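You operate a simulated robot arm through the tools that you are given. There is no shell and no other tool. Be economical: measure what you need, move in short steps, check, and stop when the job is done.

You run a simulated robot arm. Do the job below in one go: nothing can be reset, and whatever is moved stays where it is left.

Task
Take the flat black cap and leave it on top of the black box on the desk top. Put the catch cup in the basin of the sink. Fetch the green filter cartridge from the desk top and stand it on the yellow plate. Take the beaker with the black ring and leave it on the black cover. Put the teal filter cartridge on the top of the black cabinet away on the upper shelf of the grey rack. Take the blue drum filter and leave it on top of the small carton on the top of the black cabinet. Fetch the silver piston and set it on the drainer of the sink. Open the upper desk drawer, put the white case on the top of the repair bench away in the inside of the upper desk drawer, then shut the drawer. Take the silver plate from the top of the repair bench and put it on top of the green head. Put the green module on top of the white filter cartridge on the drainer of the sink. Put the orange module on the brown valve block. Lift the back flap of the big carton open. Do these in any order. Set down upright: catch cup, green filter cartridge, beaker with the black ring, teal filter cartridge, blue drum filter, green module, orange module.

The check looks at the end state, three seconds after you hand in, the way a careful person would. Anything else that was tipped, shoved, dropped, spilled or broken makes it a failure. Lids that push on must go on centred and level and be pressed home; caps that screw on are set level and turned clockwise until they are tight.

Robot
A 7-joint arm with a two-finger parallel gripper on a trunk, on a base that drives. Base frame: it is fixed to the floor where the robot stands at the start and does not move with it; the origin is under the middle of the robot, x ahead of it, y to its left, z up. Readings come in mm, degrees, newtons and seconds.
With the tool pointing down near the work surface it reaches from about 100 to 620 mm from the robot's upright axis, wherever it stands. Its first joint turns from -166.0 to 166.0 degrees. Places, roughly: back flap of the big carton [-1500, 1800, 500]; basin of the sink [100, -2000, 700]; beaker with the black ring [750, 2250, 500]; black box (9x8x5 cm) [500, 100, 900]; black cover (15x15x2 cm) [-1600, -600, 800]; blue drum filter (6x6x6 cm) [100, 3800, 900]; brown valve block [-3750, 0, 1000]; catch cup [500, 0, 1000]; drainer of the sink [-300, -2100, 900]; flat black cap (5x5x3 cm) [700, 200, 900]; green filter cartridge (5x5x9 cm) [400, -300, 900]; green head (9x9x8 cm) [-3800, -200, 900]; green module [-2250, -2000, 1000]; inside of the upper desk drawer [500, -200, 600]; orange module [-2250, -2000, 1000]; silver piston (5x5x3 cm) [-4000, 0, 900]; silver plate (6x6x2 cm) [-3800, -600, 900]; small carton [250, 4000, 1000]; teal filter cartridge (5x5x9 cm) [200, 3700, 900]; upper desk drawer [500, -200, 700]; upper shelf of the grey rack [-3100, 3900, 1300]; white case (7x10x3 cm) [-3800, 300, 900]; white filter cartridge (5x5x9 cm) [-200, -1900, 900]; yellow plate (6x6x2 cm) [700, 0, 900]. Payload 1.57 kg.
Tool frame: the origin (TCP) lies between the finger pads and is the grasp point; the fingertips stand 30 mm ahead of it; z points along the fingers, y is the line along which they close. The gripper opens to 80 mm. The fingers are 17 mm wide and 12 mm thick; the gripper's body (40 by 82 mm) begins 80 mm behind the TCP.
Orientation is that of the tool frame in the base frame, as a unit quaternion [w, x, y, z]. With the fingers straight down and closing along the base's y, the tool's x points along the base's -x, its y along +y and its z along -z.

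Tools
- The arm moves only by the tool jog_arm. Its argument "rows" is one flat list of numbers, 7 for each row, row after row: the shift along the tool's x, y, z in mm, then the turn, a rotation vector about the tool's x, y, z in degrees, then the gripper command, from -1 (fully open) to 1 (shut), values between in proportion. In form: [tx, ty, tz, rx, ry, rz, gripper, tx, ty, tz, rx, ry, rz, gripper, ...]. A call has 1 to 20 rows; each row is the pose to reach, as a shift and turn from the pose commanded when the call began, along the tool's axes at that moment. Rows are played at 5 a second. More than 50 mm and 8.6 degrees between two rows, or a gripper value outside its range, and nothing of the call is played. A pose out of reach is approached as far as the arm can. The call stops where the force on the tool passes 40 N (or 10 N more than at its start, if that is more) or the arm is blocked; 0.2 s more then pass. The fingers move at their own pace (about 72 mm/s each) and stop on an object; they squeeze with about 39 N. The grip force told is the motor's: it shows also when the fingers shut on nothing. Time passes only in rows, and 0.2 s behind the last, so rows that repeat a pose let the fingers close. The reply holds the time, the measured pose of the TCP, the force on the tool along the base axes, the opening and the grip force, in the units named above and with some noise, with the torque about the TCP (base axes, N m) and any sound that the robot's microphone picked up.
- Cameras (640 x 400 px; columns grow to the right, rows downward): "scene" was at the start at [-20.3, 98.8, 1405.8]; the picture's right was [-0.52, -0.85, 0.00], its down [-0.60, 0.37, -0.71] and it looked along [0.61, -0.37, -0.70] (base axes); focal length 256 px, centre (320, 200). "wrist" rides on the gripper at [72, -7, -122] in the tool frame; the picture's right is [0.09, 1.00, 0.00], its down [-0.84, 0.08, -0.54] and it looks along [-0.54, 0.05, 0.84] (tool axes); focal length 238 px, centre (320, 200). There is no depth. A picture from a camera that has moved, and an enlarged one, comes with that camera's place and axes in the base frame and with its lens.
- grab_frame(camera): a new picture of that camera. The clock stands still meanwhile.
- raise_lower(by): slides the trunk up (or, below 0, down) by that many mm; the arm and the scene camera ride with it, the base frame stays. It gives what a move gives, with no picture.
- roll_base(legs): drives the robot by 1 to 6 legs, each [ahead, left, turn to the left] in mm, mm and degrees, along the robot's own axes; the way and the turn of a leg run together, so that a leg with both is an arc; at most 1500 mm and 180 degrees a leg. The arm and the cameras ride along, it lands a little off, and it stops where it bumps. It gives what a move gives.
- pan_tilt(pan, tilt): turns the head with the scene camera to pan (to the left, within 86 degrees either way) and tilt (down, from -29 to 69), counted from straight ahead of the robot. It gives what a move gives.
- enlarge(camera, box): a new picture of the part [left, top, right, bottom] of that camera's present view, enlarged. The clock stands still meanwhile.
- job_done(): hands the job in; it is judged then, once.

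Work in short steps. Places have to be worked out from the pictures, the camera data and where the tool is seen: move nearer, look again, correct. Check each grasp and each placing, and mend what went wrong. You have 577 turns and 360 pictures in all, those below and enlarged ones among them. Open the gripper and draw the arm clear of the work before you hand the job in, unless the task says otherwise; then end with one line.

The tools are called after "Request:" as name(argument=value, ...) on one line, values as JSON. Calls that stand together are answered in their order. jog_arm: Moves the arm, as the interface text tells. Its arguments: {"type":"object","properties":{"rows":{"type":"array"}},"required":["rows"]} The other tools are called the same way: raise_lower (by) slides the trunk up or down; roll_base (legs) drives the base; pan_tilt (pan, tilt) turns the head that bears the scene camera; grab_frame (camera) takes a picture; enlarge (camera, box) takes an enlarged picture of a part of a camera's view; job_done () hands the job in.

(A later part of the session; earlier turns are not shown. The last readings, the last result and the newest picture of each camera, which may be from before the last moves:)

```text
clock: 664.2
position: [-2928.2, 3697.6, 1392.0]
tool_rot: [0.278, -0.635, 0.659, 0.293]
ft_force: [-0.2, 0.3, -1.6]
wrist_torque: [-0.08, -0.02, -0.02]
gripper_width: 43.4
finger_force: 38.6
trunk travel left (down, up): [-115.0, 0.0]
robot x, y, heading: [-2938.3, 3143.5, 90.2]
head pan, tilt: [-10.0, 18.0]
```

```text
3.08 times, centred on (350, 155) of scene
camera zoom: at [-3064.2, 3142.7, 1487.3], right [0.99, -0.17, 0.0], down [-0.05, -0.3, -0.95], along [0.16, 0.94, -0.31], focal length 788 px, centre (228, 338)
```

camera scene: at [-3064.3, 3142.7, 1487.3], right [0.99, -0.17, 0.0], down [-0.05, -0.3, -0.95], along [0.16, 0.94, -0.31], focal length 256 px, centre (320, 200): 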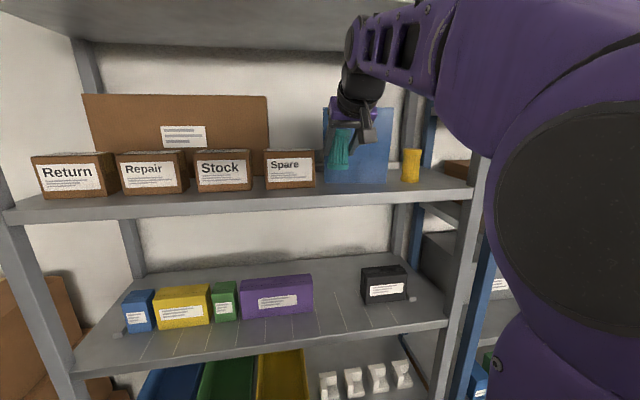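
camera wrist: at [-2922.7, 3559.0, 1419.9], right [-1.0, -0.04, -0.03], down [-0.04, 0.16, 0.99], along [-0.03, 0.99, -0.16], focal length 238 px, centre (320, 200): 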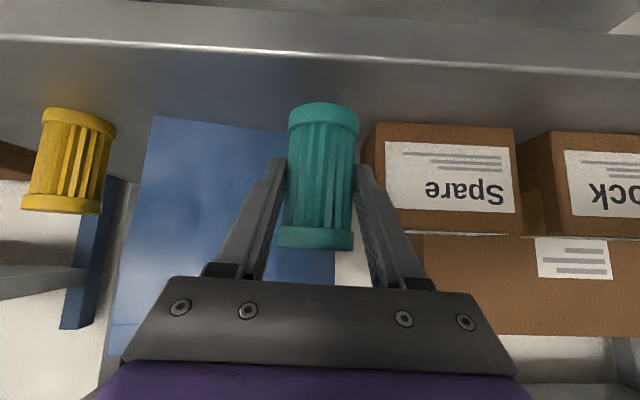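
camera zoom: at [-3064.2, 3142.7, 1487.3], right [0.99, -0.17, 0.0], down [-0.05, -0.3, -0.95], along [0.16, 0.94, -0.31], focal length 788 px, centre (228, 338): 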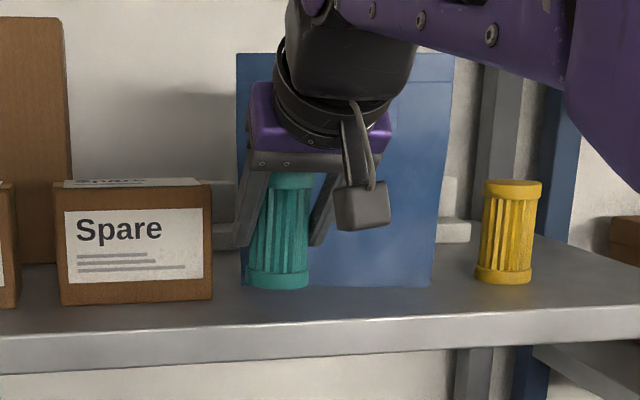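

Creep down to contact.

Request:
jog_arm(rows=[2.2, 0, 2, 0, 0, 0, 1, 4.4, 0, 4.1, 0, 0, 0, 1, 6.7, 0, 6.1, 0, 0, 0, 1, 8.9, 0, 8.1, 0, 0, 0, 1, 10.4, 0, 9.5, 0, 0, 0, 1, 11.8, 0, 10.8, 0, 0, 0, 1, 13.3, 0, 12.2, 0, 0, 0, 1, 14.8, 0, 13.5, 0, 0, 0, 1, 16.3, 0, 14.9, 0, 0, 0, 1])

Request:
enlarge(camera="scene", box=[250, 90, 450, 220])

```text
clock: 666.2
position: [-2927.1, 3697.0, 1371.4]
tool_rot: [0.279, -0.635, 0.657, 0.295]
ft_force: [-0.4, 1.0, 6.5]
wrist_torque: [0.17, -0.14, 0.0]
gripper_width: 43.3
finger_force: 39.0
trunk travel left (down, up): [-115.0, 0.0]
robot x, y, heading: [-2940.9, 3141.6, 90.3]
head pan, tilt: [-10.0, 18.0]
```

```text
3.08 times, centred on (350, 155) of scene
camera zoom: at [-3064.3, 3142.3, 1487.4], right [0.99, -0.17, 0.0], down [-0.05, -0.3, -0.95], along [0.16, 0.94, -0.31], focal length 788 px, centre (228, 338)
```

zoom: 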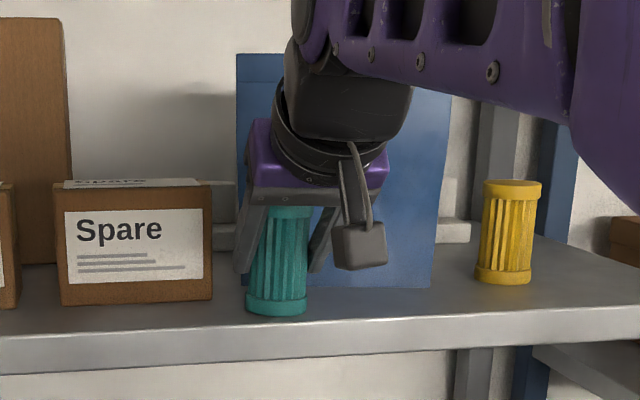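

Contact begins. I nudge it 8 mm deeper onto the shelf for margin and set it down again.

Request:
jog_arm(rows=[-2.2, 0, -2, 0, 0, 0, 1, -7.6, 0, 3.9, 0, 0, 0, 1, -5.3, 0, 6, 0, 0, 0, 1, -3.5, 0, 7.6, 0, 0, 0, 1])

Request:
grab_frame(camera="wrist")

```text
clock: 667.2
position: [-2926.4, 3705.7, 1371.8]
tool_rot: [0.281, -0.634, 0.657, 0.296]
ft_force: [0.1, 3.1, 16.5]
wrist_torque: [0.33, -0.34, 0.06]
gripper_width: 43.4
finger_force: 39.1
trunk travel left (down, up): [-115.0, 0.0]
robot x, y, heading: [-2940.7, 3144.6, 90.0]
head pan, tilt: [-10.0, 18.0]
```

```text
126 pictures are left
camera wrist: at [-2922.7, 3566.5, 1398.1], right [-1.0, -0.04, -0.04], down [-0.04, 0.16, 0.99], along [-0.03, 0.99, -0.16], focal length 238 px, centre (320, 200)
```

wrist: 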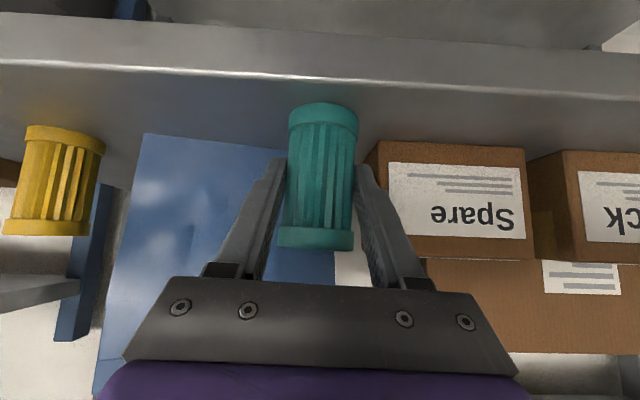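

Set down. Open only to ~52 mm (the Spare box is close) and retract along the tool axis.

Request:
jog_arm(rows=[-1, 0, -1, 0, 0, 0, 1, -1, 0, -1, 0, 0, 0, 0.2, -1, 0, -1, 0, 0, 0, -0.3, -1, 0, -1, 0, 0, 0, -0.3, -1, 0, -15, 0, 0, 0, -0.3, -1, 0, -45, 0, 0, 0, -0.3, -1, 0, -85, 0, 0, 0, -0.3, -1, 0, -125, 0, 0, 0, -0.3])

Request:
grab_frame(camera="wrist")

Request:
enlarge(camera="scene", box=[230, 90, 450, 230])

```text
clock: 669.2
position: [-2923.1, 3636.3, 1421.0]
tool_rot: [0.257, -0.641, 0.67, 0.271]
ft_force: [0.7, -0.2, -0.3]
wrist_torque: [-0.01, 0.02, -0.01]
gripper_width: 51.9
finger_force: 0.0
trunk travel left (down, up): [-115.0, 0.0]
robot x, y, heading: [-2943.1, 3140.0, 90.3]
head pan, tilt: [-10.0, 18.0]
stopped in row 8: the arm was blocked; the commanded pose is now the measured one
```

```text
125 pictures are left
camera wrist: at [-2919.0, 3499.3, 1459.2], right [-1.0, -0.04, -0.03], down [-0.04, 0.23, 0.97], along [-0.03, 0.97, -0.23], focal length 238 px, centre (320, 200)
```

wrist: 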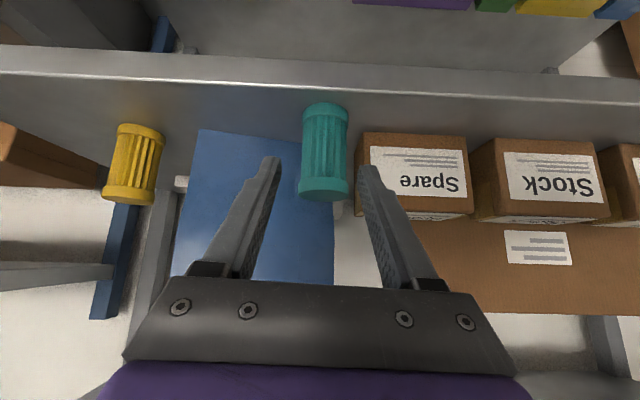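

```text
2.86 times, centred on (340, 160) of scene
camera zoom: at [-3048.9, 3139.3, 1487.2], right [0.94, -0.33, 0.0], down [-0.1, -0.29, -0.95], along [0.32, 0.9, -0.31], focal length 732 px, centre (263, 314)
```

zoom: 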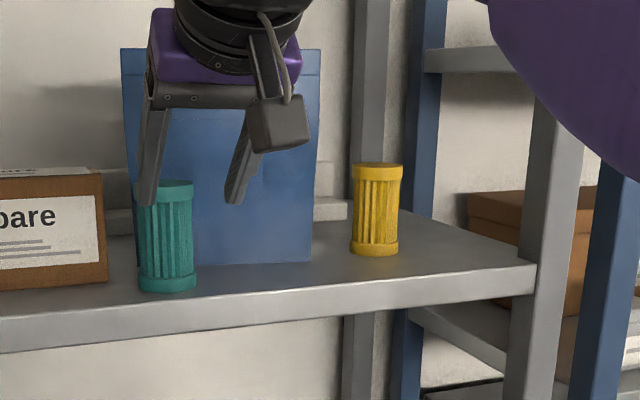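

Teal stands upright on the shelf. Back away, bring the arm down to a normal pose, and look at the big carton.

Request:
roll_base(legs=[[-500, 0, 0]])

Request:
raise_lower(by=-40)

Request:
pan_tilt(pan=-70, tilt=35)

Request:
grab_frame(camera="scene")

```text
clock: 672.1
position: [-2922.9, 3130.4, 1422.4]
tool_rot: [0.256, -0.643, 0.669, 0.272]
ft_force: [0.5, 0.1, 0.6]
wrist_torque: [0.01, -0.02, 0.04]
gripper_width: 52.0
finger_force: 0.2
trunk travel left (down, up): [-115.0, 0.0]
robot x, y, heading: [-2939.6, 2636.0, 90.4]
head pan, tilt: [-10.0, 18.0]
```

```text
clock: 673.0
position: [-2922.8, 3132.9, 1379.1]
tool_rot: [0.253, -0.643, 0.67, 0.27]
ft_force: [-0.5, 0.3, 0.3]
wrist_torque: [0.02, 0.0, 0.0]
gripper_width: 51.8
finger_force: 0.1
trunk travel left (down, up): [-75.0, 40.0]
robot x, y, heading: [-2941.7, 2635.7, 90.2]
head pan, tilt: [-10.0, 18.0]
```

```text
clock: 674.3
position: [-2923.3, 3129.3, 1382.2]
tool_rot: [0.257, -0.643, 0.668, 0.273]
ft_force: [0.0, 0.3, 0.0]
wrist_torque: [0.0, 0.01, -0.03]
gripper_width: 52.0
finger_force: 0.1
trunk travel left (down, up): [-75.0, 40.0]
robot x, y, heading: [-2939.2, 2633.2, 90.4]
head pan, tilt: [-70.0, 35.0]
```

```text
123 pictures are left
camera scene: at [-2995.3, 2576.2, 1420.2], right [0.35, -0.94, 0.0], down [-0.54, -0.2, -0.82], along [0.77, 0.28, -0.57], focal length 256 px, centre (320, 200)
```

scene: 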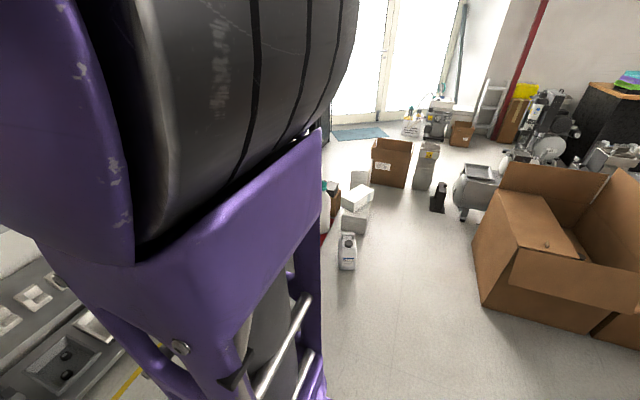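

The big carton is to the east. I back up to y≈1800 and turn to face it.

Request:
roll_base(legs=[[-800, 0, 0], [0, 0, -90.4], [300, 0, 0]])

Request:
pan_tilt(pan=12, tilt=40)

Request:
grab_frame(camera="scene")

```text
clock: 684.1
position: [-2135.6, 1824.1, 1382.9]
tool_rot: [0.373, 0.015, 0.928, 0.013]
ft_force: [-0.7, 0.2, -0.3]
wrist_torque: [0.01, 0.0, -0.02]
gripper_width: 52.2
finger_force: 0.1
trunk travel left (down, up): [-75.0, 40.0]
robot x, y, heading: [-2634.0, 1834.9, 0.6]
head pan, tilt: [-70.0, 35.0]
```

```text
clock: 685.7
position: [-2132.7, 1823.8, 1378.5]
tool_rot: [0.369, 0.014, 0.929, 0.014]
ft_force: [-0.5, 0.8, -0.4]
wrist_torque: [-0.01, 0.03, 0.01]
gripper_width: 52.3
finger_force: 0.1
trunk travel left (down, up): [-75.0, 40.0]
robot x, y, heading: [-2627.3, 1833.8, 0.5]
head pan, tilt: [12.0, 40.0]
```

```text
122 pictures are left
camera scene: at [-2646.6, 1934.0, 1418.1], right [-0.48, -0.88, 0.0], down [-0.52, 0.28, -0.81], along [0.71, -0.39, -0.59], focal length 256 px, centre (320, 200)
```

scene: 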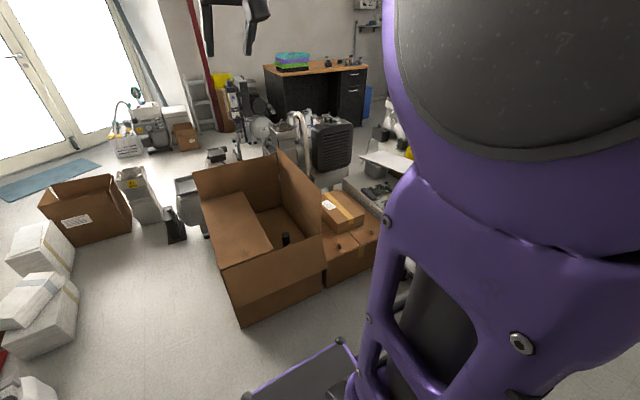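

Request:
enlarge(camera="scene", box=[180, 140, 390, 330])

```text
2.11 times, centred on (285, 235) of scene
camera zoom: at [-2646.6, 1934.0, 1418.1], right [-0.48, -0.88, 0.0], down [-0.52, 0.28, -0.81], along [0.71, -0.39, -0.59], focal length 539 px, centre (394, 126)
```

zoom: 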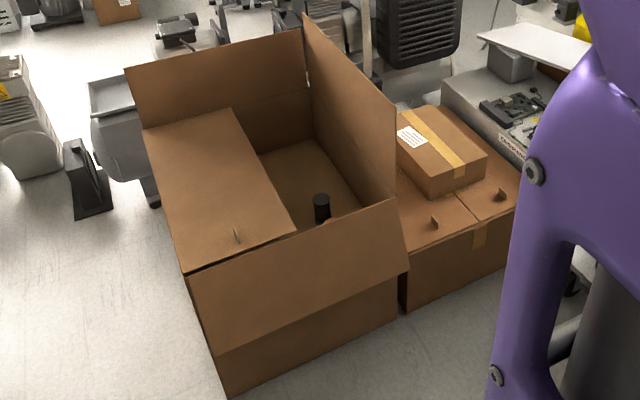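

The closed flap is the north one: hinge along y≈1960 (x −1795…−1245), free edge at y≈1713, z≈514. I look at the space to the right for a good stand.

Request:
pan_tilt(pan=-60, tilt=40)

Request:
grab_frame(camera="scene")

Request:
grab_frame(camera="wrist")

```text
clock: 687.1
position: [-2136.1, 1824.8, 1384.0]
tool_rot: [0.374, 0.015, 0.927, 0.013]
ft_force: [1.1, 0.7, -0.2]
wrist_torque: [0.0, 0.0, -0.01]
gripper_width: 52.3
finger_force: 0.0
trunk travel left (down, up): [-75.0, 40.0]
robot x, y, heading: [-2630.8, 1837.7, 1.0]
head pan, tilt: [-60.0, 40.0]
```

```text
120 pictures are left
camera scene: at [-2679.7, 1902.9, 1412.6], right [-0.86, -0.51, 0.0], down [-0.33, 0.55, -0.77], along [0.39, -0.66, -0.64], focal length 256 px, centre (320, 200)
```

scene: 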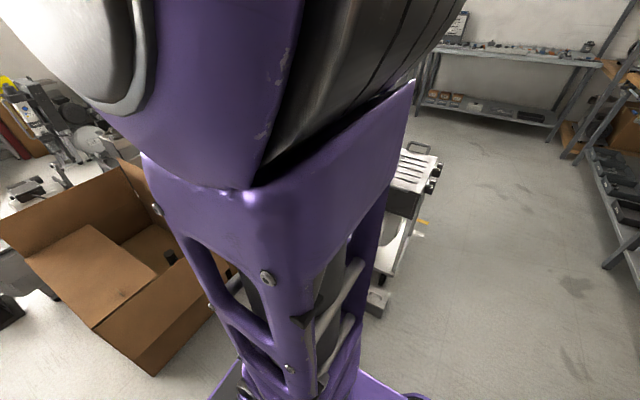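

```text
119 pictures are left
camera wrist: at [-2273.1, 1819.2, 1419.8], right [-0.05, 1.0, -0.03], down [0.23, 0.04, 0.97], along [0.97, 0.04, -0.23], focal length 238 px, centre (320, 200)
```

wrist: 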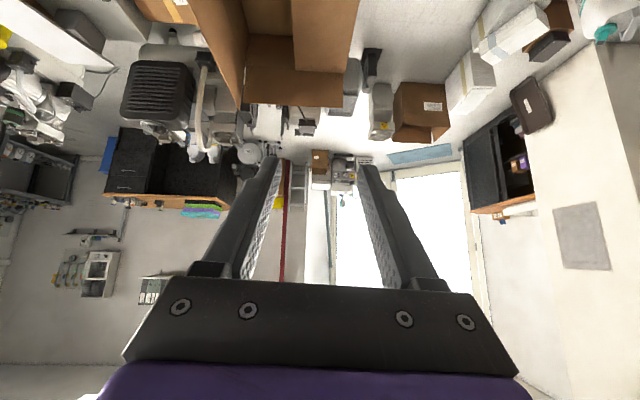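

Space west of the carton is free. Plan: lift the flap's free edge from inside the open half with near-horizontal closed fingers, pushing up and north. First drive to the carton's west side.

Request:
roll_base(legs=[[0, -215, -1], [410, 0, 0]])

Request:
pan_tilt(pan=25, tilt=55)

Request:
grab_frame(camera="scene")

```text
clock: 692.0
position: [-1726.8, 1599.0, 1382.8]
tool_rot: [0.374, 0.022, 0.927, 0.01]
ft_force: [0.6, -0.3, -0.5]
wrist_torque: [-0.02, 0.02, 0.0]
gripper_width: 51.8
finger_force: 0.0
trunk travel left (down, up): [-75.0, 40.0]
robot x, y, heading: [-2222.5, 1620.8, -0.5]
head pan, tilt: [-60.0, 40.0]
```

```text
clock: 693.5
position: [-1722.8, 1599.9, 1377.8]
tool_rot: [0.369, 0.023, 0.929, 0.01]
ft_force: [0.1, -0.6, 0.5]
wrist_torque: [-0.03, 0.01, 0.01]
gripper_width: 51.9
finger_force: 0.1
trunk travel left (down, up): [-75.0, 40.0]
robot x, y, heading: [-2223.2, 1619.9, -0.3]
head pan, tilt: [25.0, 55.0]
```

```text
118 pictures are left
camera scene: at [-2243.5, 1716.0, 1405.3], right [-0.56, -0.83, 0.0], down [-0.59, 0.39, -0.71], along [0.59, -0.39, -0.71], focal length 256 px, centre (320, 200)
```

scene: 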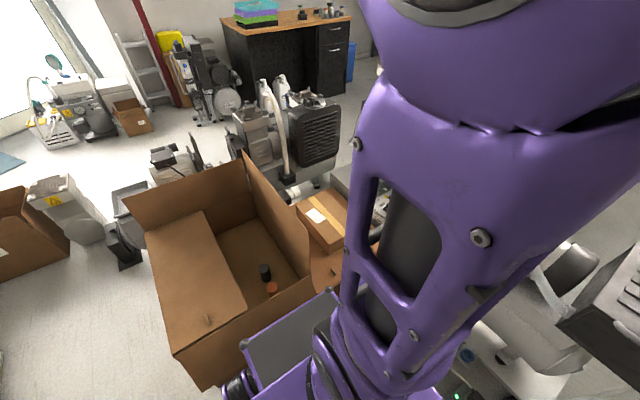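

Geometry confirmed. Now lower the arm over the open half while pitching the tool to near-horizontal.

Request:
jog_arm(rows=[24, 0, 35, 0, -3.9, 0, 1, 48, 0, 70, 0, -7.8, 0, 1, 72, 0, 105, 0, -11.7, 0, 1, 96, 0, 140, 0, -15.6, 0, 1, 120, 0, 176, 0, -19.5, 0, 1, 144, 0, 211, 0, -23.4, 0, 1, 168, 0, 246, 0, -27.3, 0, 1, 192, 0, 281, 0, -31.2, 0, 1, 215, 0, 316, 0, -34.7, 0, 1])

Request:
grab_frame(camera="scene")

```text
clock: 695.5
position: [-1662.8, 1610.9, 1006.8]
tool_rot: [0.635, 0.025, 0.772, 0.003]
ft_force: [-0.4, 1.1, 0.4]
wrist_torque: [0.01, 0.03, 0.01]
gripper_width: 0.2
finger_force: 21.6
trunk travel left (down, up): [-75.0, 40.0]
robot x, y, heading: [-2222.8, 1617.1, -0.3]
head pan, tilt: [25.0, 55.0]
```

```text
117 pictures are left
camera scene: at [-2245.7, 1791.6, 1392.0], right [0.42, -0.91, 0.0], down [-0.74, -0.34, -0.57], along [0.52, 0.24, -0.82], focal length 256 px, centre (320, 200)
```

scene: 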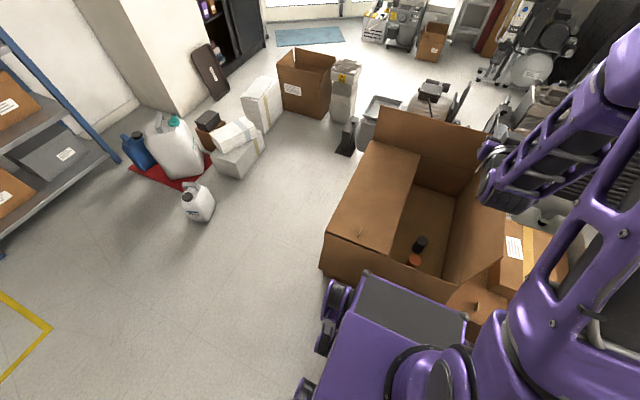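

Good view of flap and tool. Now yaw the tool 45° left (pointing north-east) and lower further.

Request:
jog_arm(rows=[15, 2, 10, -7.3, 0, -1.5, 1, 30, 4, 20, -14.7, 0, -3, 1, 45, 5, 30, -22, 0, -4.5, 1, 60, 7, 40, -29.4, 0, -6, 1, 75, 8, 50, -36.7, 0, -7.5, 1, 90, 10, 59, -44.1, 0, -9, 1])

Request:
grab_frame(camera="scene")

Request:
grab_frame(camera="wrist")

```text
clock: 696.9
position: [-1621.4, 1623.0, 906.8]
tool_rot: [0.594, -0.275, 0.716, 0.244]
ft_force: [0.4, 0.0, 0.5]
wrist_torque: [0.01, 0.02, 0.0]
gripper_width: 0.2
finger_force: 21.1
trunk travel left (down, up): [-75.0, 40.0]
robot x, y, heading: [-2219.0, 1620.5, -0.1]
head pan, tilt: [25.0, 55.0]
```

```text
116 pictures are left
camera scene: at [-2245.6, 1791.7, 1391.9], right [0.42, -0.91, 0.0], down [-0.74, -0.34, -0.57], along [0.52, 0.24, -0.82], focal length 256 px, centre (320, 200)
```

scene: 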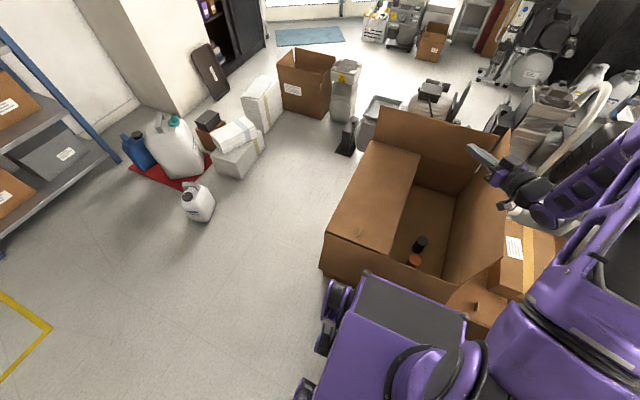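

```text
115 pictures are left
camera wrist: at [-1714.3, 1528.1, 856.5], right [-0.69, 0.72, -0.07], down [-0.32, -0.23, 0.92], along [0.64, 0.66, 0.39], focal length 238 px, centre (320, 200)
```

wrist: 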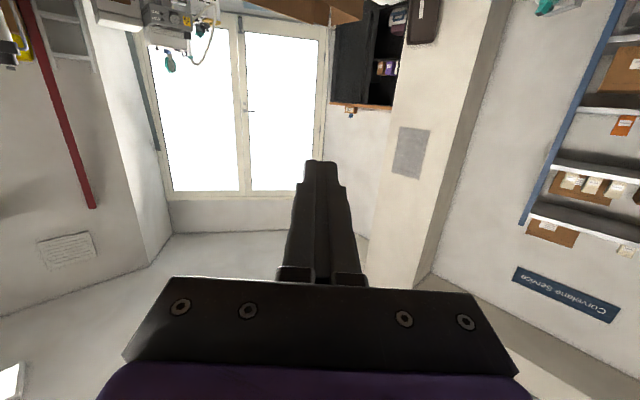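

The wrist would foul the upright south flap this way. The flap has a small pull tab at about (−1764,1846); I look at it from above with the tool upright again.

Request:
jog_arm(rows=[-25, 0, -5, 7.4, 0, 1.3, 1, -50, 0, -10, 14.7, 0, 2.5, 1, -75, 0, -15, 22, 0, 3.8, 1, -100, 0, -20, 29.5, 0, 5, 0, -100, 0, -30, 36.8, 0, 6.3, -1, -100, 0, -40, 44.2, -0.8, 7.6, -1])

Request:
jog_arm(rows=[0, 20, 0, 0, 8, 0, -1, 0, 40, 0, 0, 16, 0, -1, 0, 60, 0, 0, 24, 0, -1, 0, 80, 0, 0, 32, 0, -1, 0, 100, 0, 0, 40, 0, -1, 0, 120, 0, 0, 48, 0, -1, 0, 140, 0, 0, 56, 0, -1, 0, 160, 0, 0, 64, 0, -1, 0, 180, 0, 0, 72, 0, -1, 0, 200, 0, 0, 78.5, 0, -1])

Request:
grab_frame(camera="wrist")

```text
clock: 698.3
position: [-1636.1, 1607.9, 1011.2]
tool_rot: [0.642, 0.018, 0.767, -0.003]
ft_force: [0.5, -0.1, -0.4]
wrist_torque: [0.0, 0.02, 0.0]
gripper_width: 79.9
finger_force: 0.0
trunk travel left (down, up): [-75.0, 40.0]
robot x, y, heading: [-2220.4, 1620.7, -0.2]
head pan, tilt: [25.0, 55.0]
```

```text
clock: 700.5
position: [-1629.5, 1806.1, 1015.5]
tool_rot: [0.011, 0.015, 1.0, 0.008]
ft_force: [0.3, 0.4, 0.0]
wrist_torque: [-0.02, 0.03, 0.0]
gripper_width: 79.8
finger_force: 0.0
trunk travel left (down, up): [-75.0, 40.0]
robot x, y, heading: [-2220.5, 1622.8, -0.3]
head pan, tilt: [25.0, 55.0]
```

```text
114 pictures are left
camera wrist: at [-1704.5, 1799.9, 1135.7], right [-0.06, 1.0, 0.02], down [0.83, 0.04, 0.56], along [0.56, 0.05, -0.83], focal length 238 px, centre (320, 200)
```

wrist: 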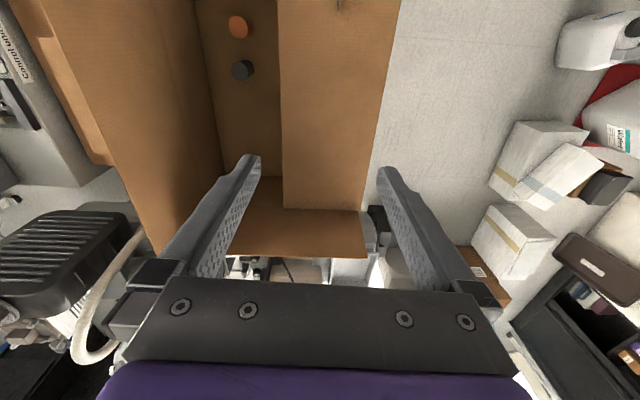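

The tab is at the top of the frame; move back 120 mm and lower to view it.

Request:
jog_arm(rows=[40, 12, 35, 0, 0, 0, -1, 75, 24, 70, 0, 0, 0, -1, 110, 36, 100, 0, 0, 0, -1, 130, 40, 140, 0, 0, 0, -1])

Request:
grab_frame(camera="wrist")

Request:
enlarge(camera="wrist", box=[240, 80, 400, 200])

```text
refused: row 1 steps farther than a row can; nothing moved
```

```text
113 pictures are left
camera wrist: at [-1704.5, 1799.9, 1135.7], right [-0.06, 1.0, 0.02], down [0.83, 0.04, 0.56], along [0.56, 0.05, -0.83], focal length 238 px, centre (320, 200)
```

wrist: 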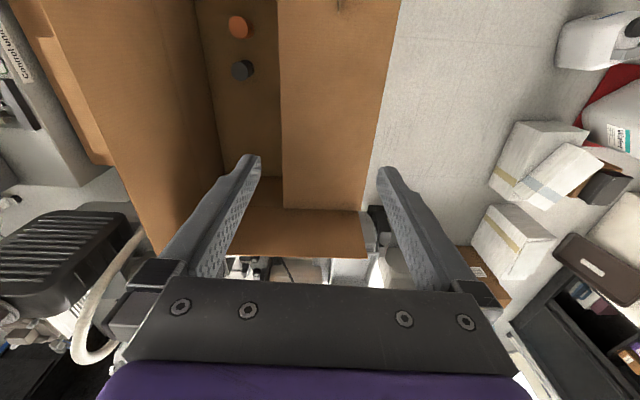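

```text
3.33 times, centred on (320, 140) of wrist
camera zoom: at [-1704.5, 1799.9, 1135.7], right [-0.06, 1.0, 0.02], down [0.83, 0.04, 0.56], along [0.56, 0.05, -0.83], focal length 794 px, centre (320, 400)
```

zoom: 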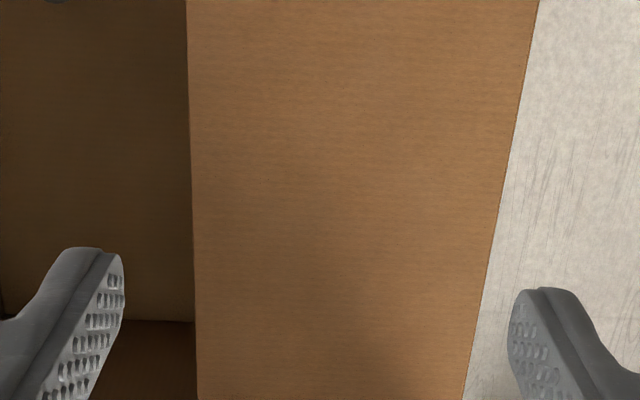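

Request:
jog_arm(rows=[32, 10, 28, 0, 0, 0, -1, 64, 20, 56, 0, 0, 0, -1, 96, 30, 84, 0, 0, 0, -1, 128, 40, 112, 0, 0, 0, -1, 140, 40, 150, 0, 0, 0, -1])

Request:
grab_frame(camera="wrist")

```text
clock: 701.7
position: [-1764.7, 1853.1, 862.8]
tool_rot: [0.012, 0.016, 1.0, 0.009]
ft_force: [-0.7, -0.1, 1.2]
wrist_torque: [0.01, 0.0, 0.03]
gripper_width: 80.2
finger_force: 0.0
trunk travel left (down, up): [-75.0, 40.0]
robot x, y, heading: [-2220.0, 1620.4, 0.1]
head pan, tilt: [25.0, 55.0]
```

```text
111 pictures are left
camera wrist: at [-1839.4, 1846.8, 981.8], right [-0.06, 1.0, 0.02], down [0.82, 0.04, 0.56], along [0.56, 0.05, -0.83], focal length 238 px, centre (320, 200)
```

wrist: 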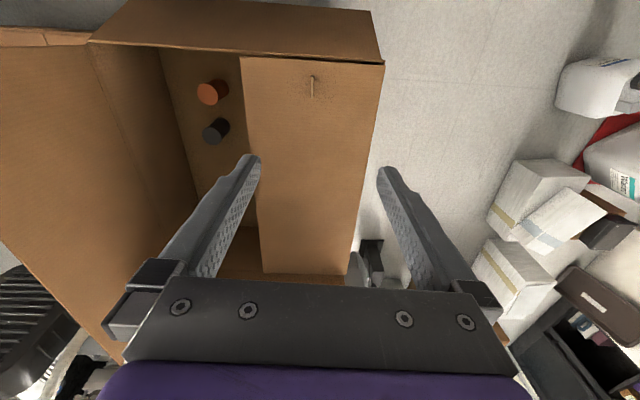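

The tab is a thin plate standing on the flap, in line with x — pinchable with fingers closing along y. I shift the robot north to y≈1970 so the arm can follow the arc, then come over the tab.

Request:
roll_base(legs=[[0, 350, 0]])

Request:
jog_arm(rows=[0, -45, 0, 0, 0, 0, -1, 0, -90, 0, 0, 0, 0, -1, 0, -135, 0, 0, 0, 0, -1, 0, -180, 0, 0, 0, 0, -1, 0, -225, 20, 0, 0, 0, -1, 0, -270, 40, 0, 0, 0, -1, 0, -315, 60, 0, 0, 0, -1, 0, -350, 90, 0, 0, 0, -1])

Request:
grab_frame(camera="wrist")

Request:
grab_frame(camera="scene")

```text
clock: 705.6
position: [-1761.3, 2200.4, 863.1]
tool_rot: [0.012, 0.017, 1.0, 0.008]
ft_force: [0.3, -0.3, 0.0]
wrist_torque: [-0.02, -0.05, 0.02]
gripper_width: 80.0
finger_force: 0.0
trunk travel left (down, up): [-75.0, 40.0]
robot x, y, heading: [-2218.9, 1968.4, -0.3]
head pan, tilt: [25.0, 55.0]
```

```text
clock: 707.5
position: [-1771.0, 1851.9, 765.4]
tool_rot: [0.013, 0.016, 1.0, 0.01]
ft_force: [-0.5, -0.9, -0.1]
wrist_torque: [-0.05, 0.03, -0.05]
gripper_width: 80.1
finger_force: 0.1
trunk travel left (down, up): [-75.0, 40.0]
robot x, y, heading: [-2219.2, 1966.0, -0.2]
head pan, tilt: [25.0, 55.0]
```

```text
110 pictures are left
camera wrist: at [-1846.5, 1844.8, 885.1], right [-0.06, 1.0, 0.02], down [0.82, 0.04, 0.56], along [0.56, 0.05, -0.83], focal length 238 px, centre (320, 200)
```

wrist: 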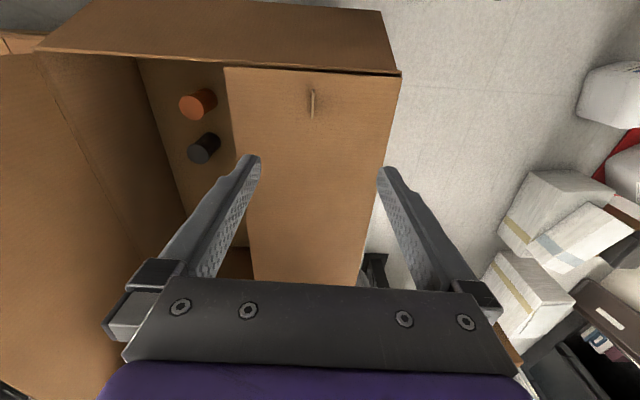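

```text
109 pictures are left
camera scene: at [-2243.2, 2139.8, 1391.9], right [0.42, -0.91, 0.0], down [-0.74, -0.34, -0.57], along [0.52, 0.24, -0.82], focal length 256 px, centre (320, 200)
```

scene: 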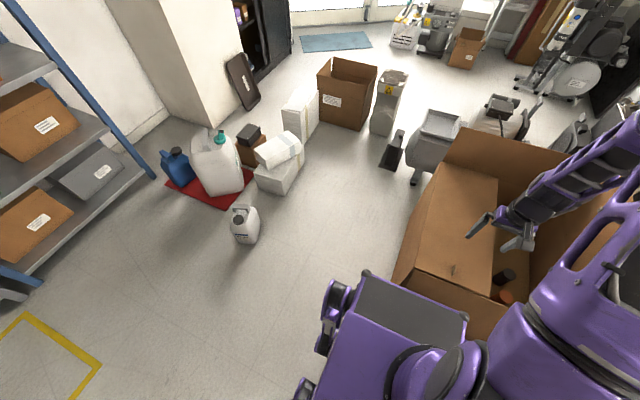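

Descend to get a close look at the tab.

Request:
jog_arm(rows=[0, -3, 40, 0, 0, 0, -0.2, 0, -6, 80, 0, 0, 0, -0.2, 0, -6, 115, 0, 0, 0, -0.2, -3, -6, 135, 0, 0, 0, -0.2])

Request:
enlarge(camera="wrist", box=[220, 60, 420, 220])

Request:
enlarge(camera="scene", box=[400, 190, 520, 310])

```text
clock: 708.5
position: [-1765.0, 1847.8, 631.3]
tool_rot: [0.012, 0.018, 1.0, 0.01]
ft_force: [-0.1, -0.4, -0.1]
wrist_torque: [0.02, 0.0, 0.03]
gripper_width: 47.9
finger_force: 0.1
trunk travel left (down, up): [-75.0, 40.0]
robot x, y, heading: [-2218.1, 1965.5, -0.4]
head pan, tilt: [25.0, 55.0]
```

```text
2.50 times, centred on (320, 140) of wrist
camera zoom: at [-1839.3, 1841.3, 749.9], right [-0.06, 1.0, 0.02], down [0.82, 0.04, 0.56], along [0.56, 0.05, -0.83], focal length 596 px, centre (320, 350)
```

zoom: 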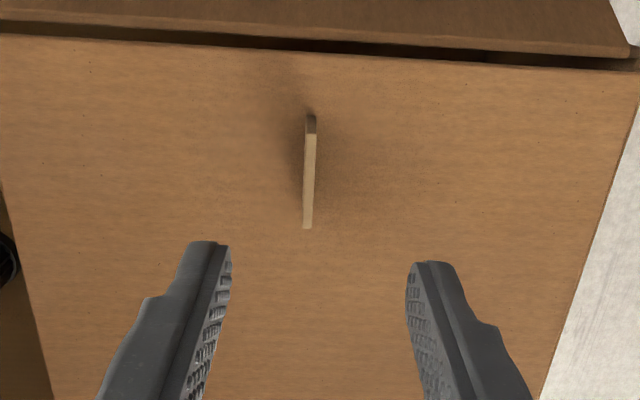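

```text
3.33 times, centred on (460, 250) of scene
camera zoom: at [-2243.1, 2139.6, 1391.9], right [0.42, -0.91, 0.0], down [-0.74, -0.34, -0.57], along [0.52, 0.24, -0.82], focal length 854 px, centre (-147, 33)
```

zoom: 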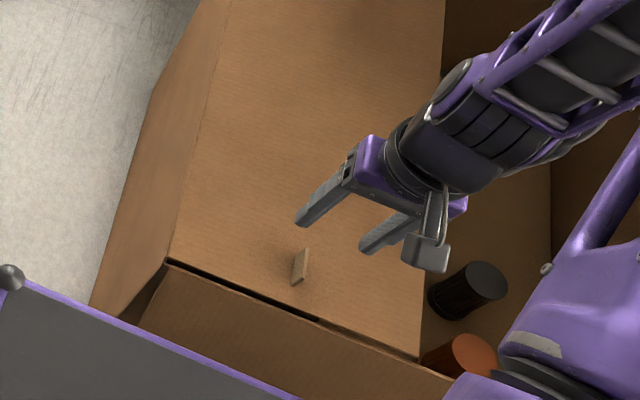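

Tab: 33 mm long in x (centre −1770), y≈1846, from z 516 to 542. Descend over it and pinch.

Request:
jog_arm(rows=[5, -1, 35, 0, 0, 0, -0.2, 5, -1, 65, 0, 0, 0, -0.2, 5, -1, 78, 0, 0, 0, -0.2, 5, -1, 80, 0, 0, 0, 0.4, 5, -1, 80, 0, 0, 0, 1, 5, -1, 80, 0, 0, 0, 1, 5, -1, 80, 0, 0, 0, 1])

Request:
grab_frame(camera="wrist")

```text
clock: 710.0
position: [-1767.7, 1844.6, 551.4]
tool_rot: [0.012, 0.019, 1.0, 0.007]
ft_force: [-1.5, -24.0, 0.4]
wrist_torque: [-0.79, 0.03, 0.42]
gripper_width: 4.0
finger_force: 24.9
trunk travel left (down, up): [-75.0, 40.0]
robot x, y, heading: [-2222.2, 1964.9, -0.7]
head pan, tilt: [25.0, 55.0]
```

```text
106 pictures are left
camera wrist: at [-1843.4, 1839.0, 670.9], right [-0.06, 1.0, 0.01], down [0.82, 0.04, 0.56], along [0.56, 0.04, -0.83], focal length 238 px, centre (320, 200)
```

wrist: 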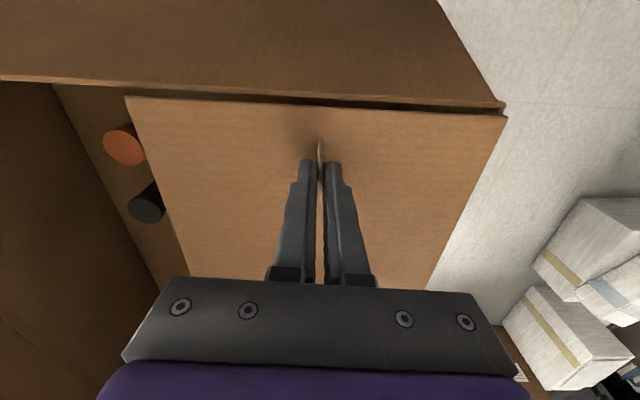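

Tab pinched (4 mm). Now I follow the flap's arc about its hinge, turning the tool with it; first 32°.

Request:
jog_arm(rows=[0, -2, 0, 0, 0, 0, 1, 0, 4.2, -15.4, 8, 0, 0, 1, 0, 12.6, -29.8, 16, 0, 0, 1, 0, 22.9, -42.9, 24, 0, 0, 1, 0, 34.8, -54.5, 32, 0, 0, 1])

Request:
grab_frame(camera="wrist")

Request:
grab_frame(camera="scene")

```text
clock: 711.2
position: [-1767.1, 1882.1, 607.1]
tool_rot: [0.008, 0.02, 0.963, -0.268]
ft_force: [12.6, -4.9, 7.5]
wrist_torque: [0.18, -0.46, 0.83]
gripper_width: 4.4
finger_force: 25.4
trunk travel left (down, up): [-75.0, 40.0]
robot x, y, heading: [-2220.3, 1968.7, -0.2]
head pan, tilt: [25.0, 55.0]
```

```text
105 pictures are left
camera wrist: at [-1840.3, 1942.0, 712.0], right [-0.05, 0.86, -0.51], down [0.84, 0.32, 0.45], along [0.55, -0.41, -0.73], focal length 238 px, centre (320, 200)
```

wrist: 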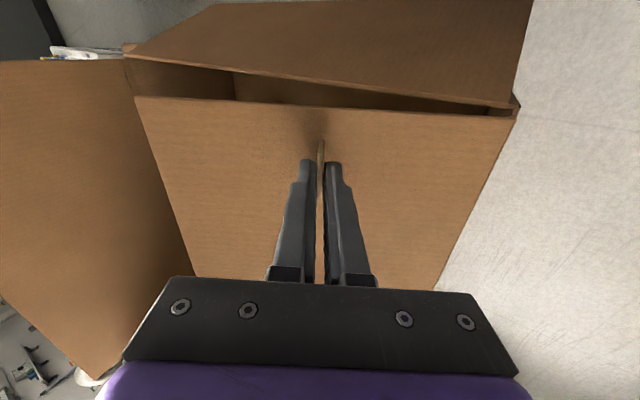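

```text
104 pictures are left
camera scene: at [-2243.0, 2139.2, 1392.1], right [0.42, -0.91, 0.0], down [-0.74, -0.34, -0.57], along [0.52, 0.24, -0.82], focal length 256 px, centre (320, 200)
```

scene: 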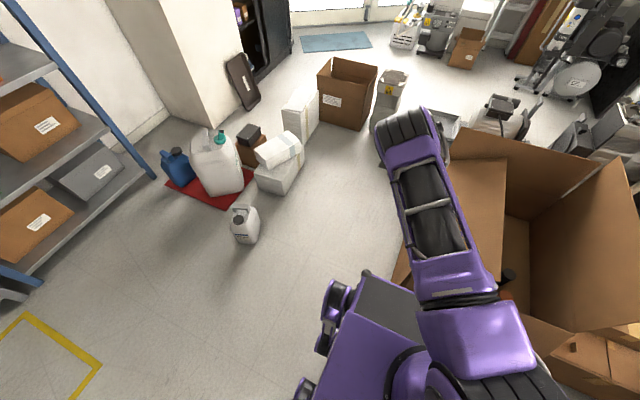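

The flap follows nicely. Continue the same arc by another 32°.

Request:
jog_arm(rows=[0, 6.2, -15.4, 8, 0, 0, 1, 0, 14.6, -29.8, 16, 0, 0, 1, 0, 24.9, -42.9, 24, 0, 0, 1, 0, 36.8, -54.5, 32, 0, 0, 1])

Request:
grab_frame(camera="wrist")

```text
clock: 712.2
position: [-1767.3, 1940.8, 635.6]
tool_rot: [0.0, 0.022, 0.851, -0.525]
ft_force: [7.2, -6.4, 18.8]
wrist_torque: [-0.06, 0.08, 0.78]
gripper_width: 5.4
finger_force: 25.5
trunk travel left (down, up): [-75.0, 40.0]
robot x, y, heading: [-2218.6, 1968.2, -0.4]
head pan, tilt: [25.0, 55.0]
```

```text
103 pictures are left
camera wrist: at [-1837.0, 2049.4, 693.7], right [-0.05, 0.45, -0.89], down [0.85, 0.49, 0.2], along [0.52, -0.75, -0.41], focal length 238 px, centre (320, 200)
```

wrist: 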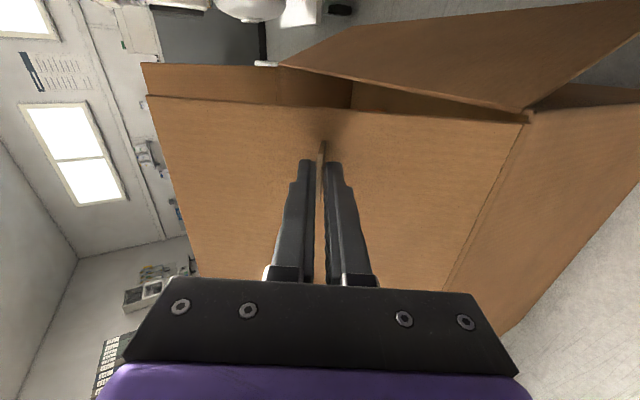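

Flap at about 64°. Continue another 32°.

Request:
jog_arm(rows=[0, 6.2, -16.4, 8, 0, 0, 1, 0, 14.2, -31, 16, 0, 0, 1, 0, 24.2, -44.2, 24, 0, 0, 1, 0, 36, -56, 32, 0, 0, 1])

Request:
grab_frame(camera="wrist")

Request:
grab_frame(camera="scene")

```text
clock: 713.0
position: [-1768.6, 1981.0, 637.1]
tool_rot: [-0.004, 0.023, 0.749, -0.662]
ft_force: [-6.9, 2.8, 13.1]
wrist_torque: [0.08, 0.49, -0.25]
gripper_width: 5.4
finger_force: 26.1
trunk travel left (down, up): [-75.0, 40.0]
robot x, y, heading: [-2221.3, 1968.2, -0.3]
head pan, tilt: [25.0, 55.0]
stopped in row 3: the force on the tool passed its limit at 42 N (the readings are from after the stop); the commanded pose is now the measured one
```

```text
102 pictures are left
camera wrist: at [-1834.6, 2104.9, 656.7], right [-0.06, 0.13, -0.99], down [0.86, 0.51, 0.01], along [0.51, -0.85, -0.14], focal length 238 px, centre (320, 200)
```

wrist: 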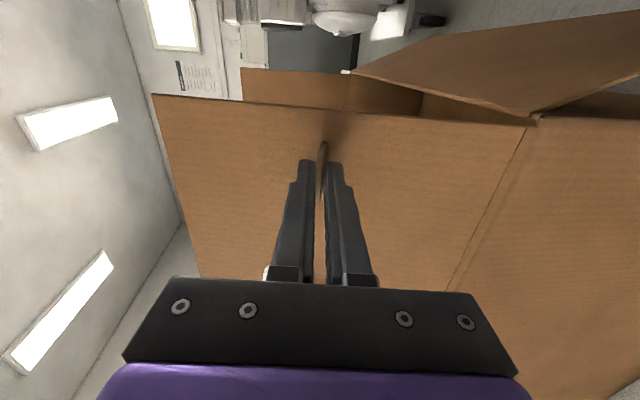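

```text
101 pictures are left
camera scene: at [-2244.4, 2139.7, 1391.5], right [0.42, -0.91, 0.0], down [-0.74, -0.34, -0.57], along [0.52, 0.24, -0.82], focal length 256 px, centre (320, 200)
```

scene: 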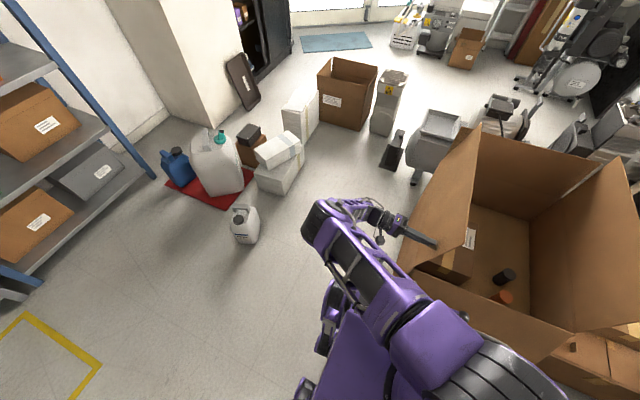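

The flap is about vertical. I correct the arc (hinge a bit farther north) and carry it beyond vertical.

Request:
jog_arm(rows=[0, 3, -10, 3, 0, 0, 1, 0, 7.4, -22.3, 7, 0, 0, 1, 0, 15.9, -37.7, 15, 0, 0, 1, 0, 26.5, -51.9, 23, 0, 0, 1, 0, 39.2, -64.3, 31, 0, 0, 1])

Request:
grab_frame(camera="wrist")

Request:
grab_frame(camera="scene")

```text
clock: 713.7
position: [-1767.1, 2010.0, 632.9]
tool_rot: [0.008, -0.024, -0.692, 0.721]
ft_force: [-6.1, 4.2, 14.4]
wrist_torque: [0.02, 0.42, -0.61]
gripper_width: 4.8
finger_force: 24.8
trunk travel left (down, up): [-75.0, 40.0]
robot x, y, heading: [-2221.0, 1967.9, -0.6]
head pan, tilt: [25.0, 55.0]
stopped in row 3: the force on the tool passed its limit at 45 N (the readings are from after the stop); the commanded pose is now the measured one
```

```text
100 pictures are left
camera wrist: at [-1833.1, 2135.7, 632.4], right [-0.07, -0.04, -1.0], down [0.86, 0.5, -0.08], along [0.5, -0.86, 0.0], focal length 238 px, centre (320, 200)
```

wrist: 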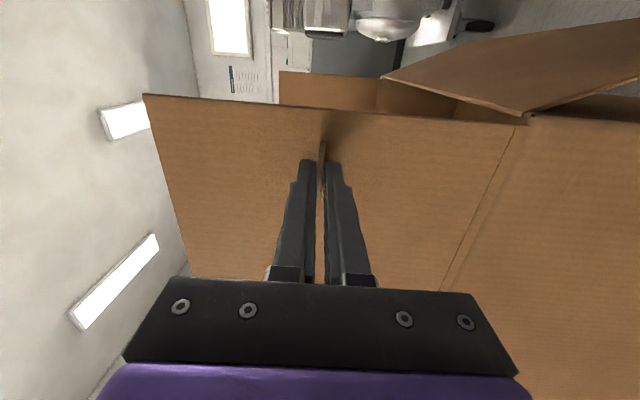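

```text
99 pictures are left
camera scene: at [-2244.7, 2139.9, 1391.7], right [0.42, -0.91, 0.0], down [-0.74, -0.34, -0.57], along [0.52, 0.24, -0.82], focal length 256 px, centre (320, 200)
```

scene: 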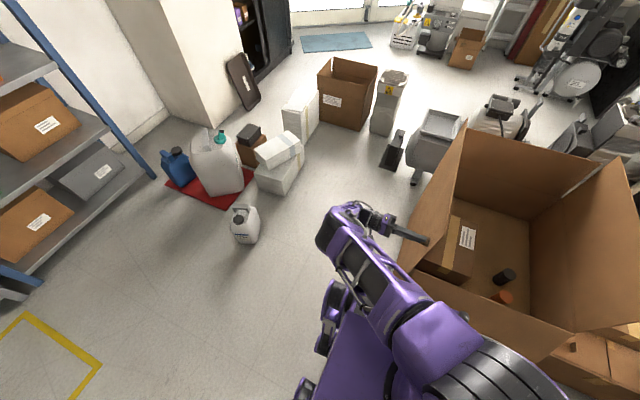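

Fitting the points gives hinge (y 1968.5, z 515), radius 124. Continue with the refined arc to ~116°.

Request:
jog_arm(rows=[0, -4, 0, 0, 0, 0, 1, 0, 1.6, -15.8, 7.5, 0, 0, 1, 0, 10, -31.7, 15.5, 0, 0, 1, 0, 20.5, -46.4, 23.5, 0, 0, 1])

Request:
grab_frame(camera="wrist")

Request:
grab_frame(camera="scene")

```text
clock: 714.5
position: [-1778.1, 2018.9, 627.4]
tool_rot: [0.013, -0.011, -0.618, 0.786]
ft_force: [14.7, -4.5, -40.2]
wrist_torque: [1.3, 0.03, 1.02]
gripper_width: 6.1
finger_force: 25.6
out of reach, approached as far as the arm can: row 2, 3, 4
trunk travel left (down, up): [-75.0, 40.0]
robot x, y, heading: [-2223.0, 1968.8, -0.5]
head pan, tilt: [25.0, 55.0]
stopped in row 4: the force on the tool passed its limit at 77 N (the readings are from after the stop); the commanded pose is now the measured one
```

```text
98 pictures are left
camera wrist: at [-1846.0, 2142.5, 604.0], right [-0.1, -0.23, -0.97], down [0.85, 0.48, -0.2], along [0.51, -0.85, 0.15], focal length 238 px, centre (320, 200)
```

wrist: 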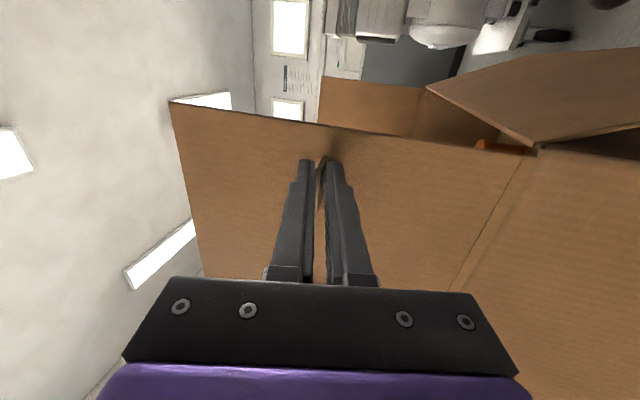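

```text
97 pictures are left
camera scene: at [-2239.4, 2139.3, 1391.2], right [0.42, -0.91, 0.0], down [-0.75, -0.34, -0.57], along [0.52, 0.24, -0.82], focal length 256 px, centre (320, 200)
```

scene: 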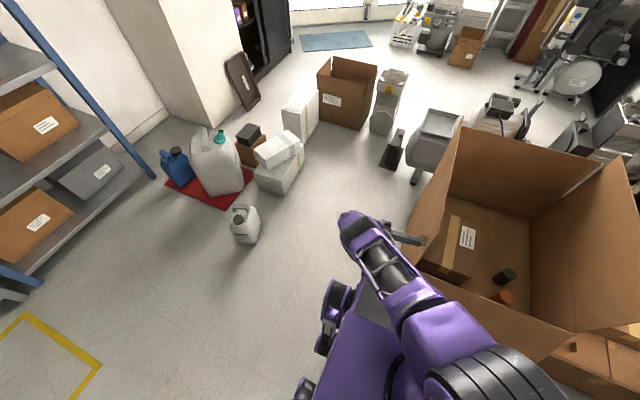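

The arm is near its limit with the flap ~98° (past vertical). I pull a little farther by rolling the base 18 mm to the left.

Request:
roll_base(legs=[[0, 18, 0]])

Request:
grab_frame(camera="wrist")

```text
clock: 715.3
position: [-1778.3, 2024.1, 627.2]
tool_rot: [0.013, -0.009, -0.622, 0.783]
ft_force: [4.4, 0.4, -7.1]
wrist_torque: [0.48, -0.19, 0.06]
gripper_width: 5.5
finger_force: 25.5
trunk travel left (down, up): [-75.0, 40.0]
robot x, y, heading: [-2218.8, 1974.9, -0.5]
head pan, tilt: [25.0, 55.0]
stopped in leg 1: the force on the tool passed its limit at 55 N (the readings are from after the stop); the commanded pose is now the measured one
```

```text
96 pictures are left
camera wrist: at [-1846.6, 2147.1, 604.3], right [-0.1, -0.22, -0.97], down [0.85, 0.48, -0.2], along [0.51, -0.85, 0.14], focal length 238 px, centre (320, 200)
```

wrist: 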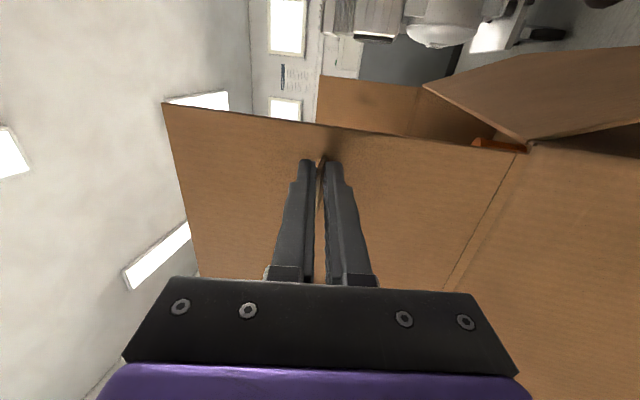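

Request:
jog_arm(rows=[0, 1.1, -6.4, 0, 0, 0, 1, 0, 2.2, -12.8, 0, 0, 0, 1, 0, 6, -24, 0, 0, 0, 1])

Request:
grab_frame(camera="scene")

```text
clock: 716.3
position: [-1781.9, 2036.5, 623.1]
tool_rot: [0.012, -0.006, -0.626, 0.779]
ft_force: [5.6, -1.2, -13.7]
wrist_torque: [0.65, -0.17, 0.39]
gripper_width: 4.2
finger_force: 24.6
out of reach, approached as far as the arm can: row 2, 3
trunk travel left (down, up): [-75.0, 40.0]
robot x, y, heading: [-2218.3, 1975.2, -0.9]
head pan, tilt: [25.0, 55.0]
stopped in row 3: the force on the tool passed its limit at 40 N (the readings are from after the stop); the commanded pose is now the measured one
```

```text
95 pictures are left
camera scene: at [-2240.8, 2145.4, 1392.3], right [0.42, -0.91, 0.0], down [-0.75, -0.34, -0.57], along [0.52, 0.24, -0.82], focal length 256 px, centre (320, 200)
```

scene: 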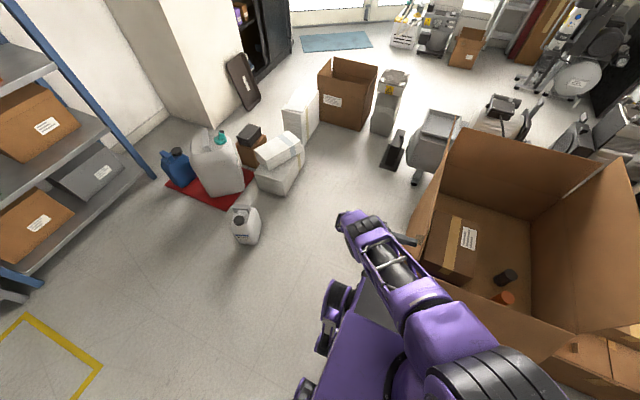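

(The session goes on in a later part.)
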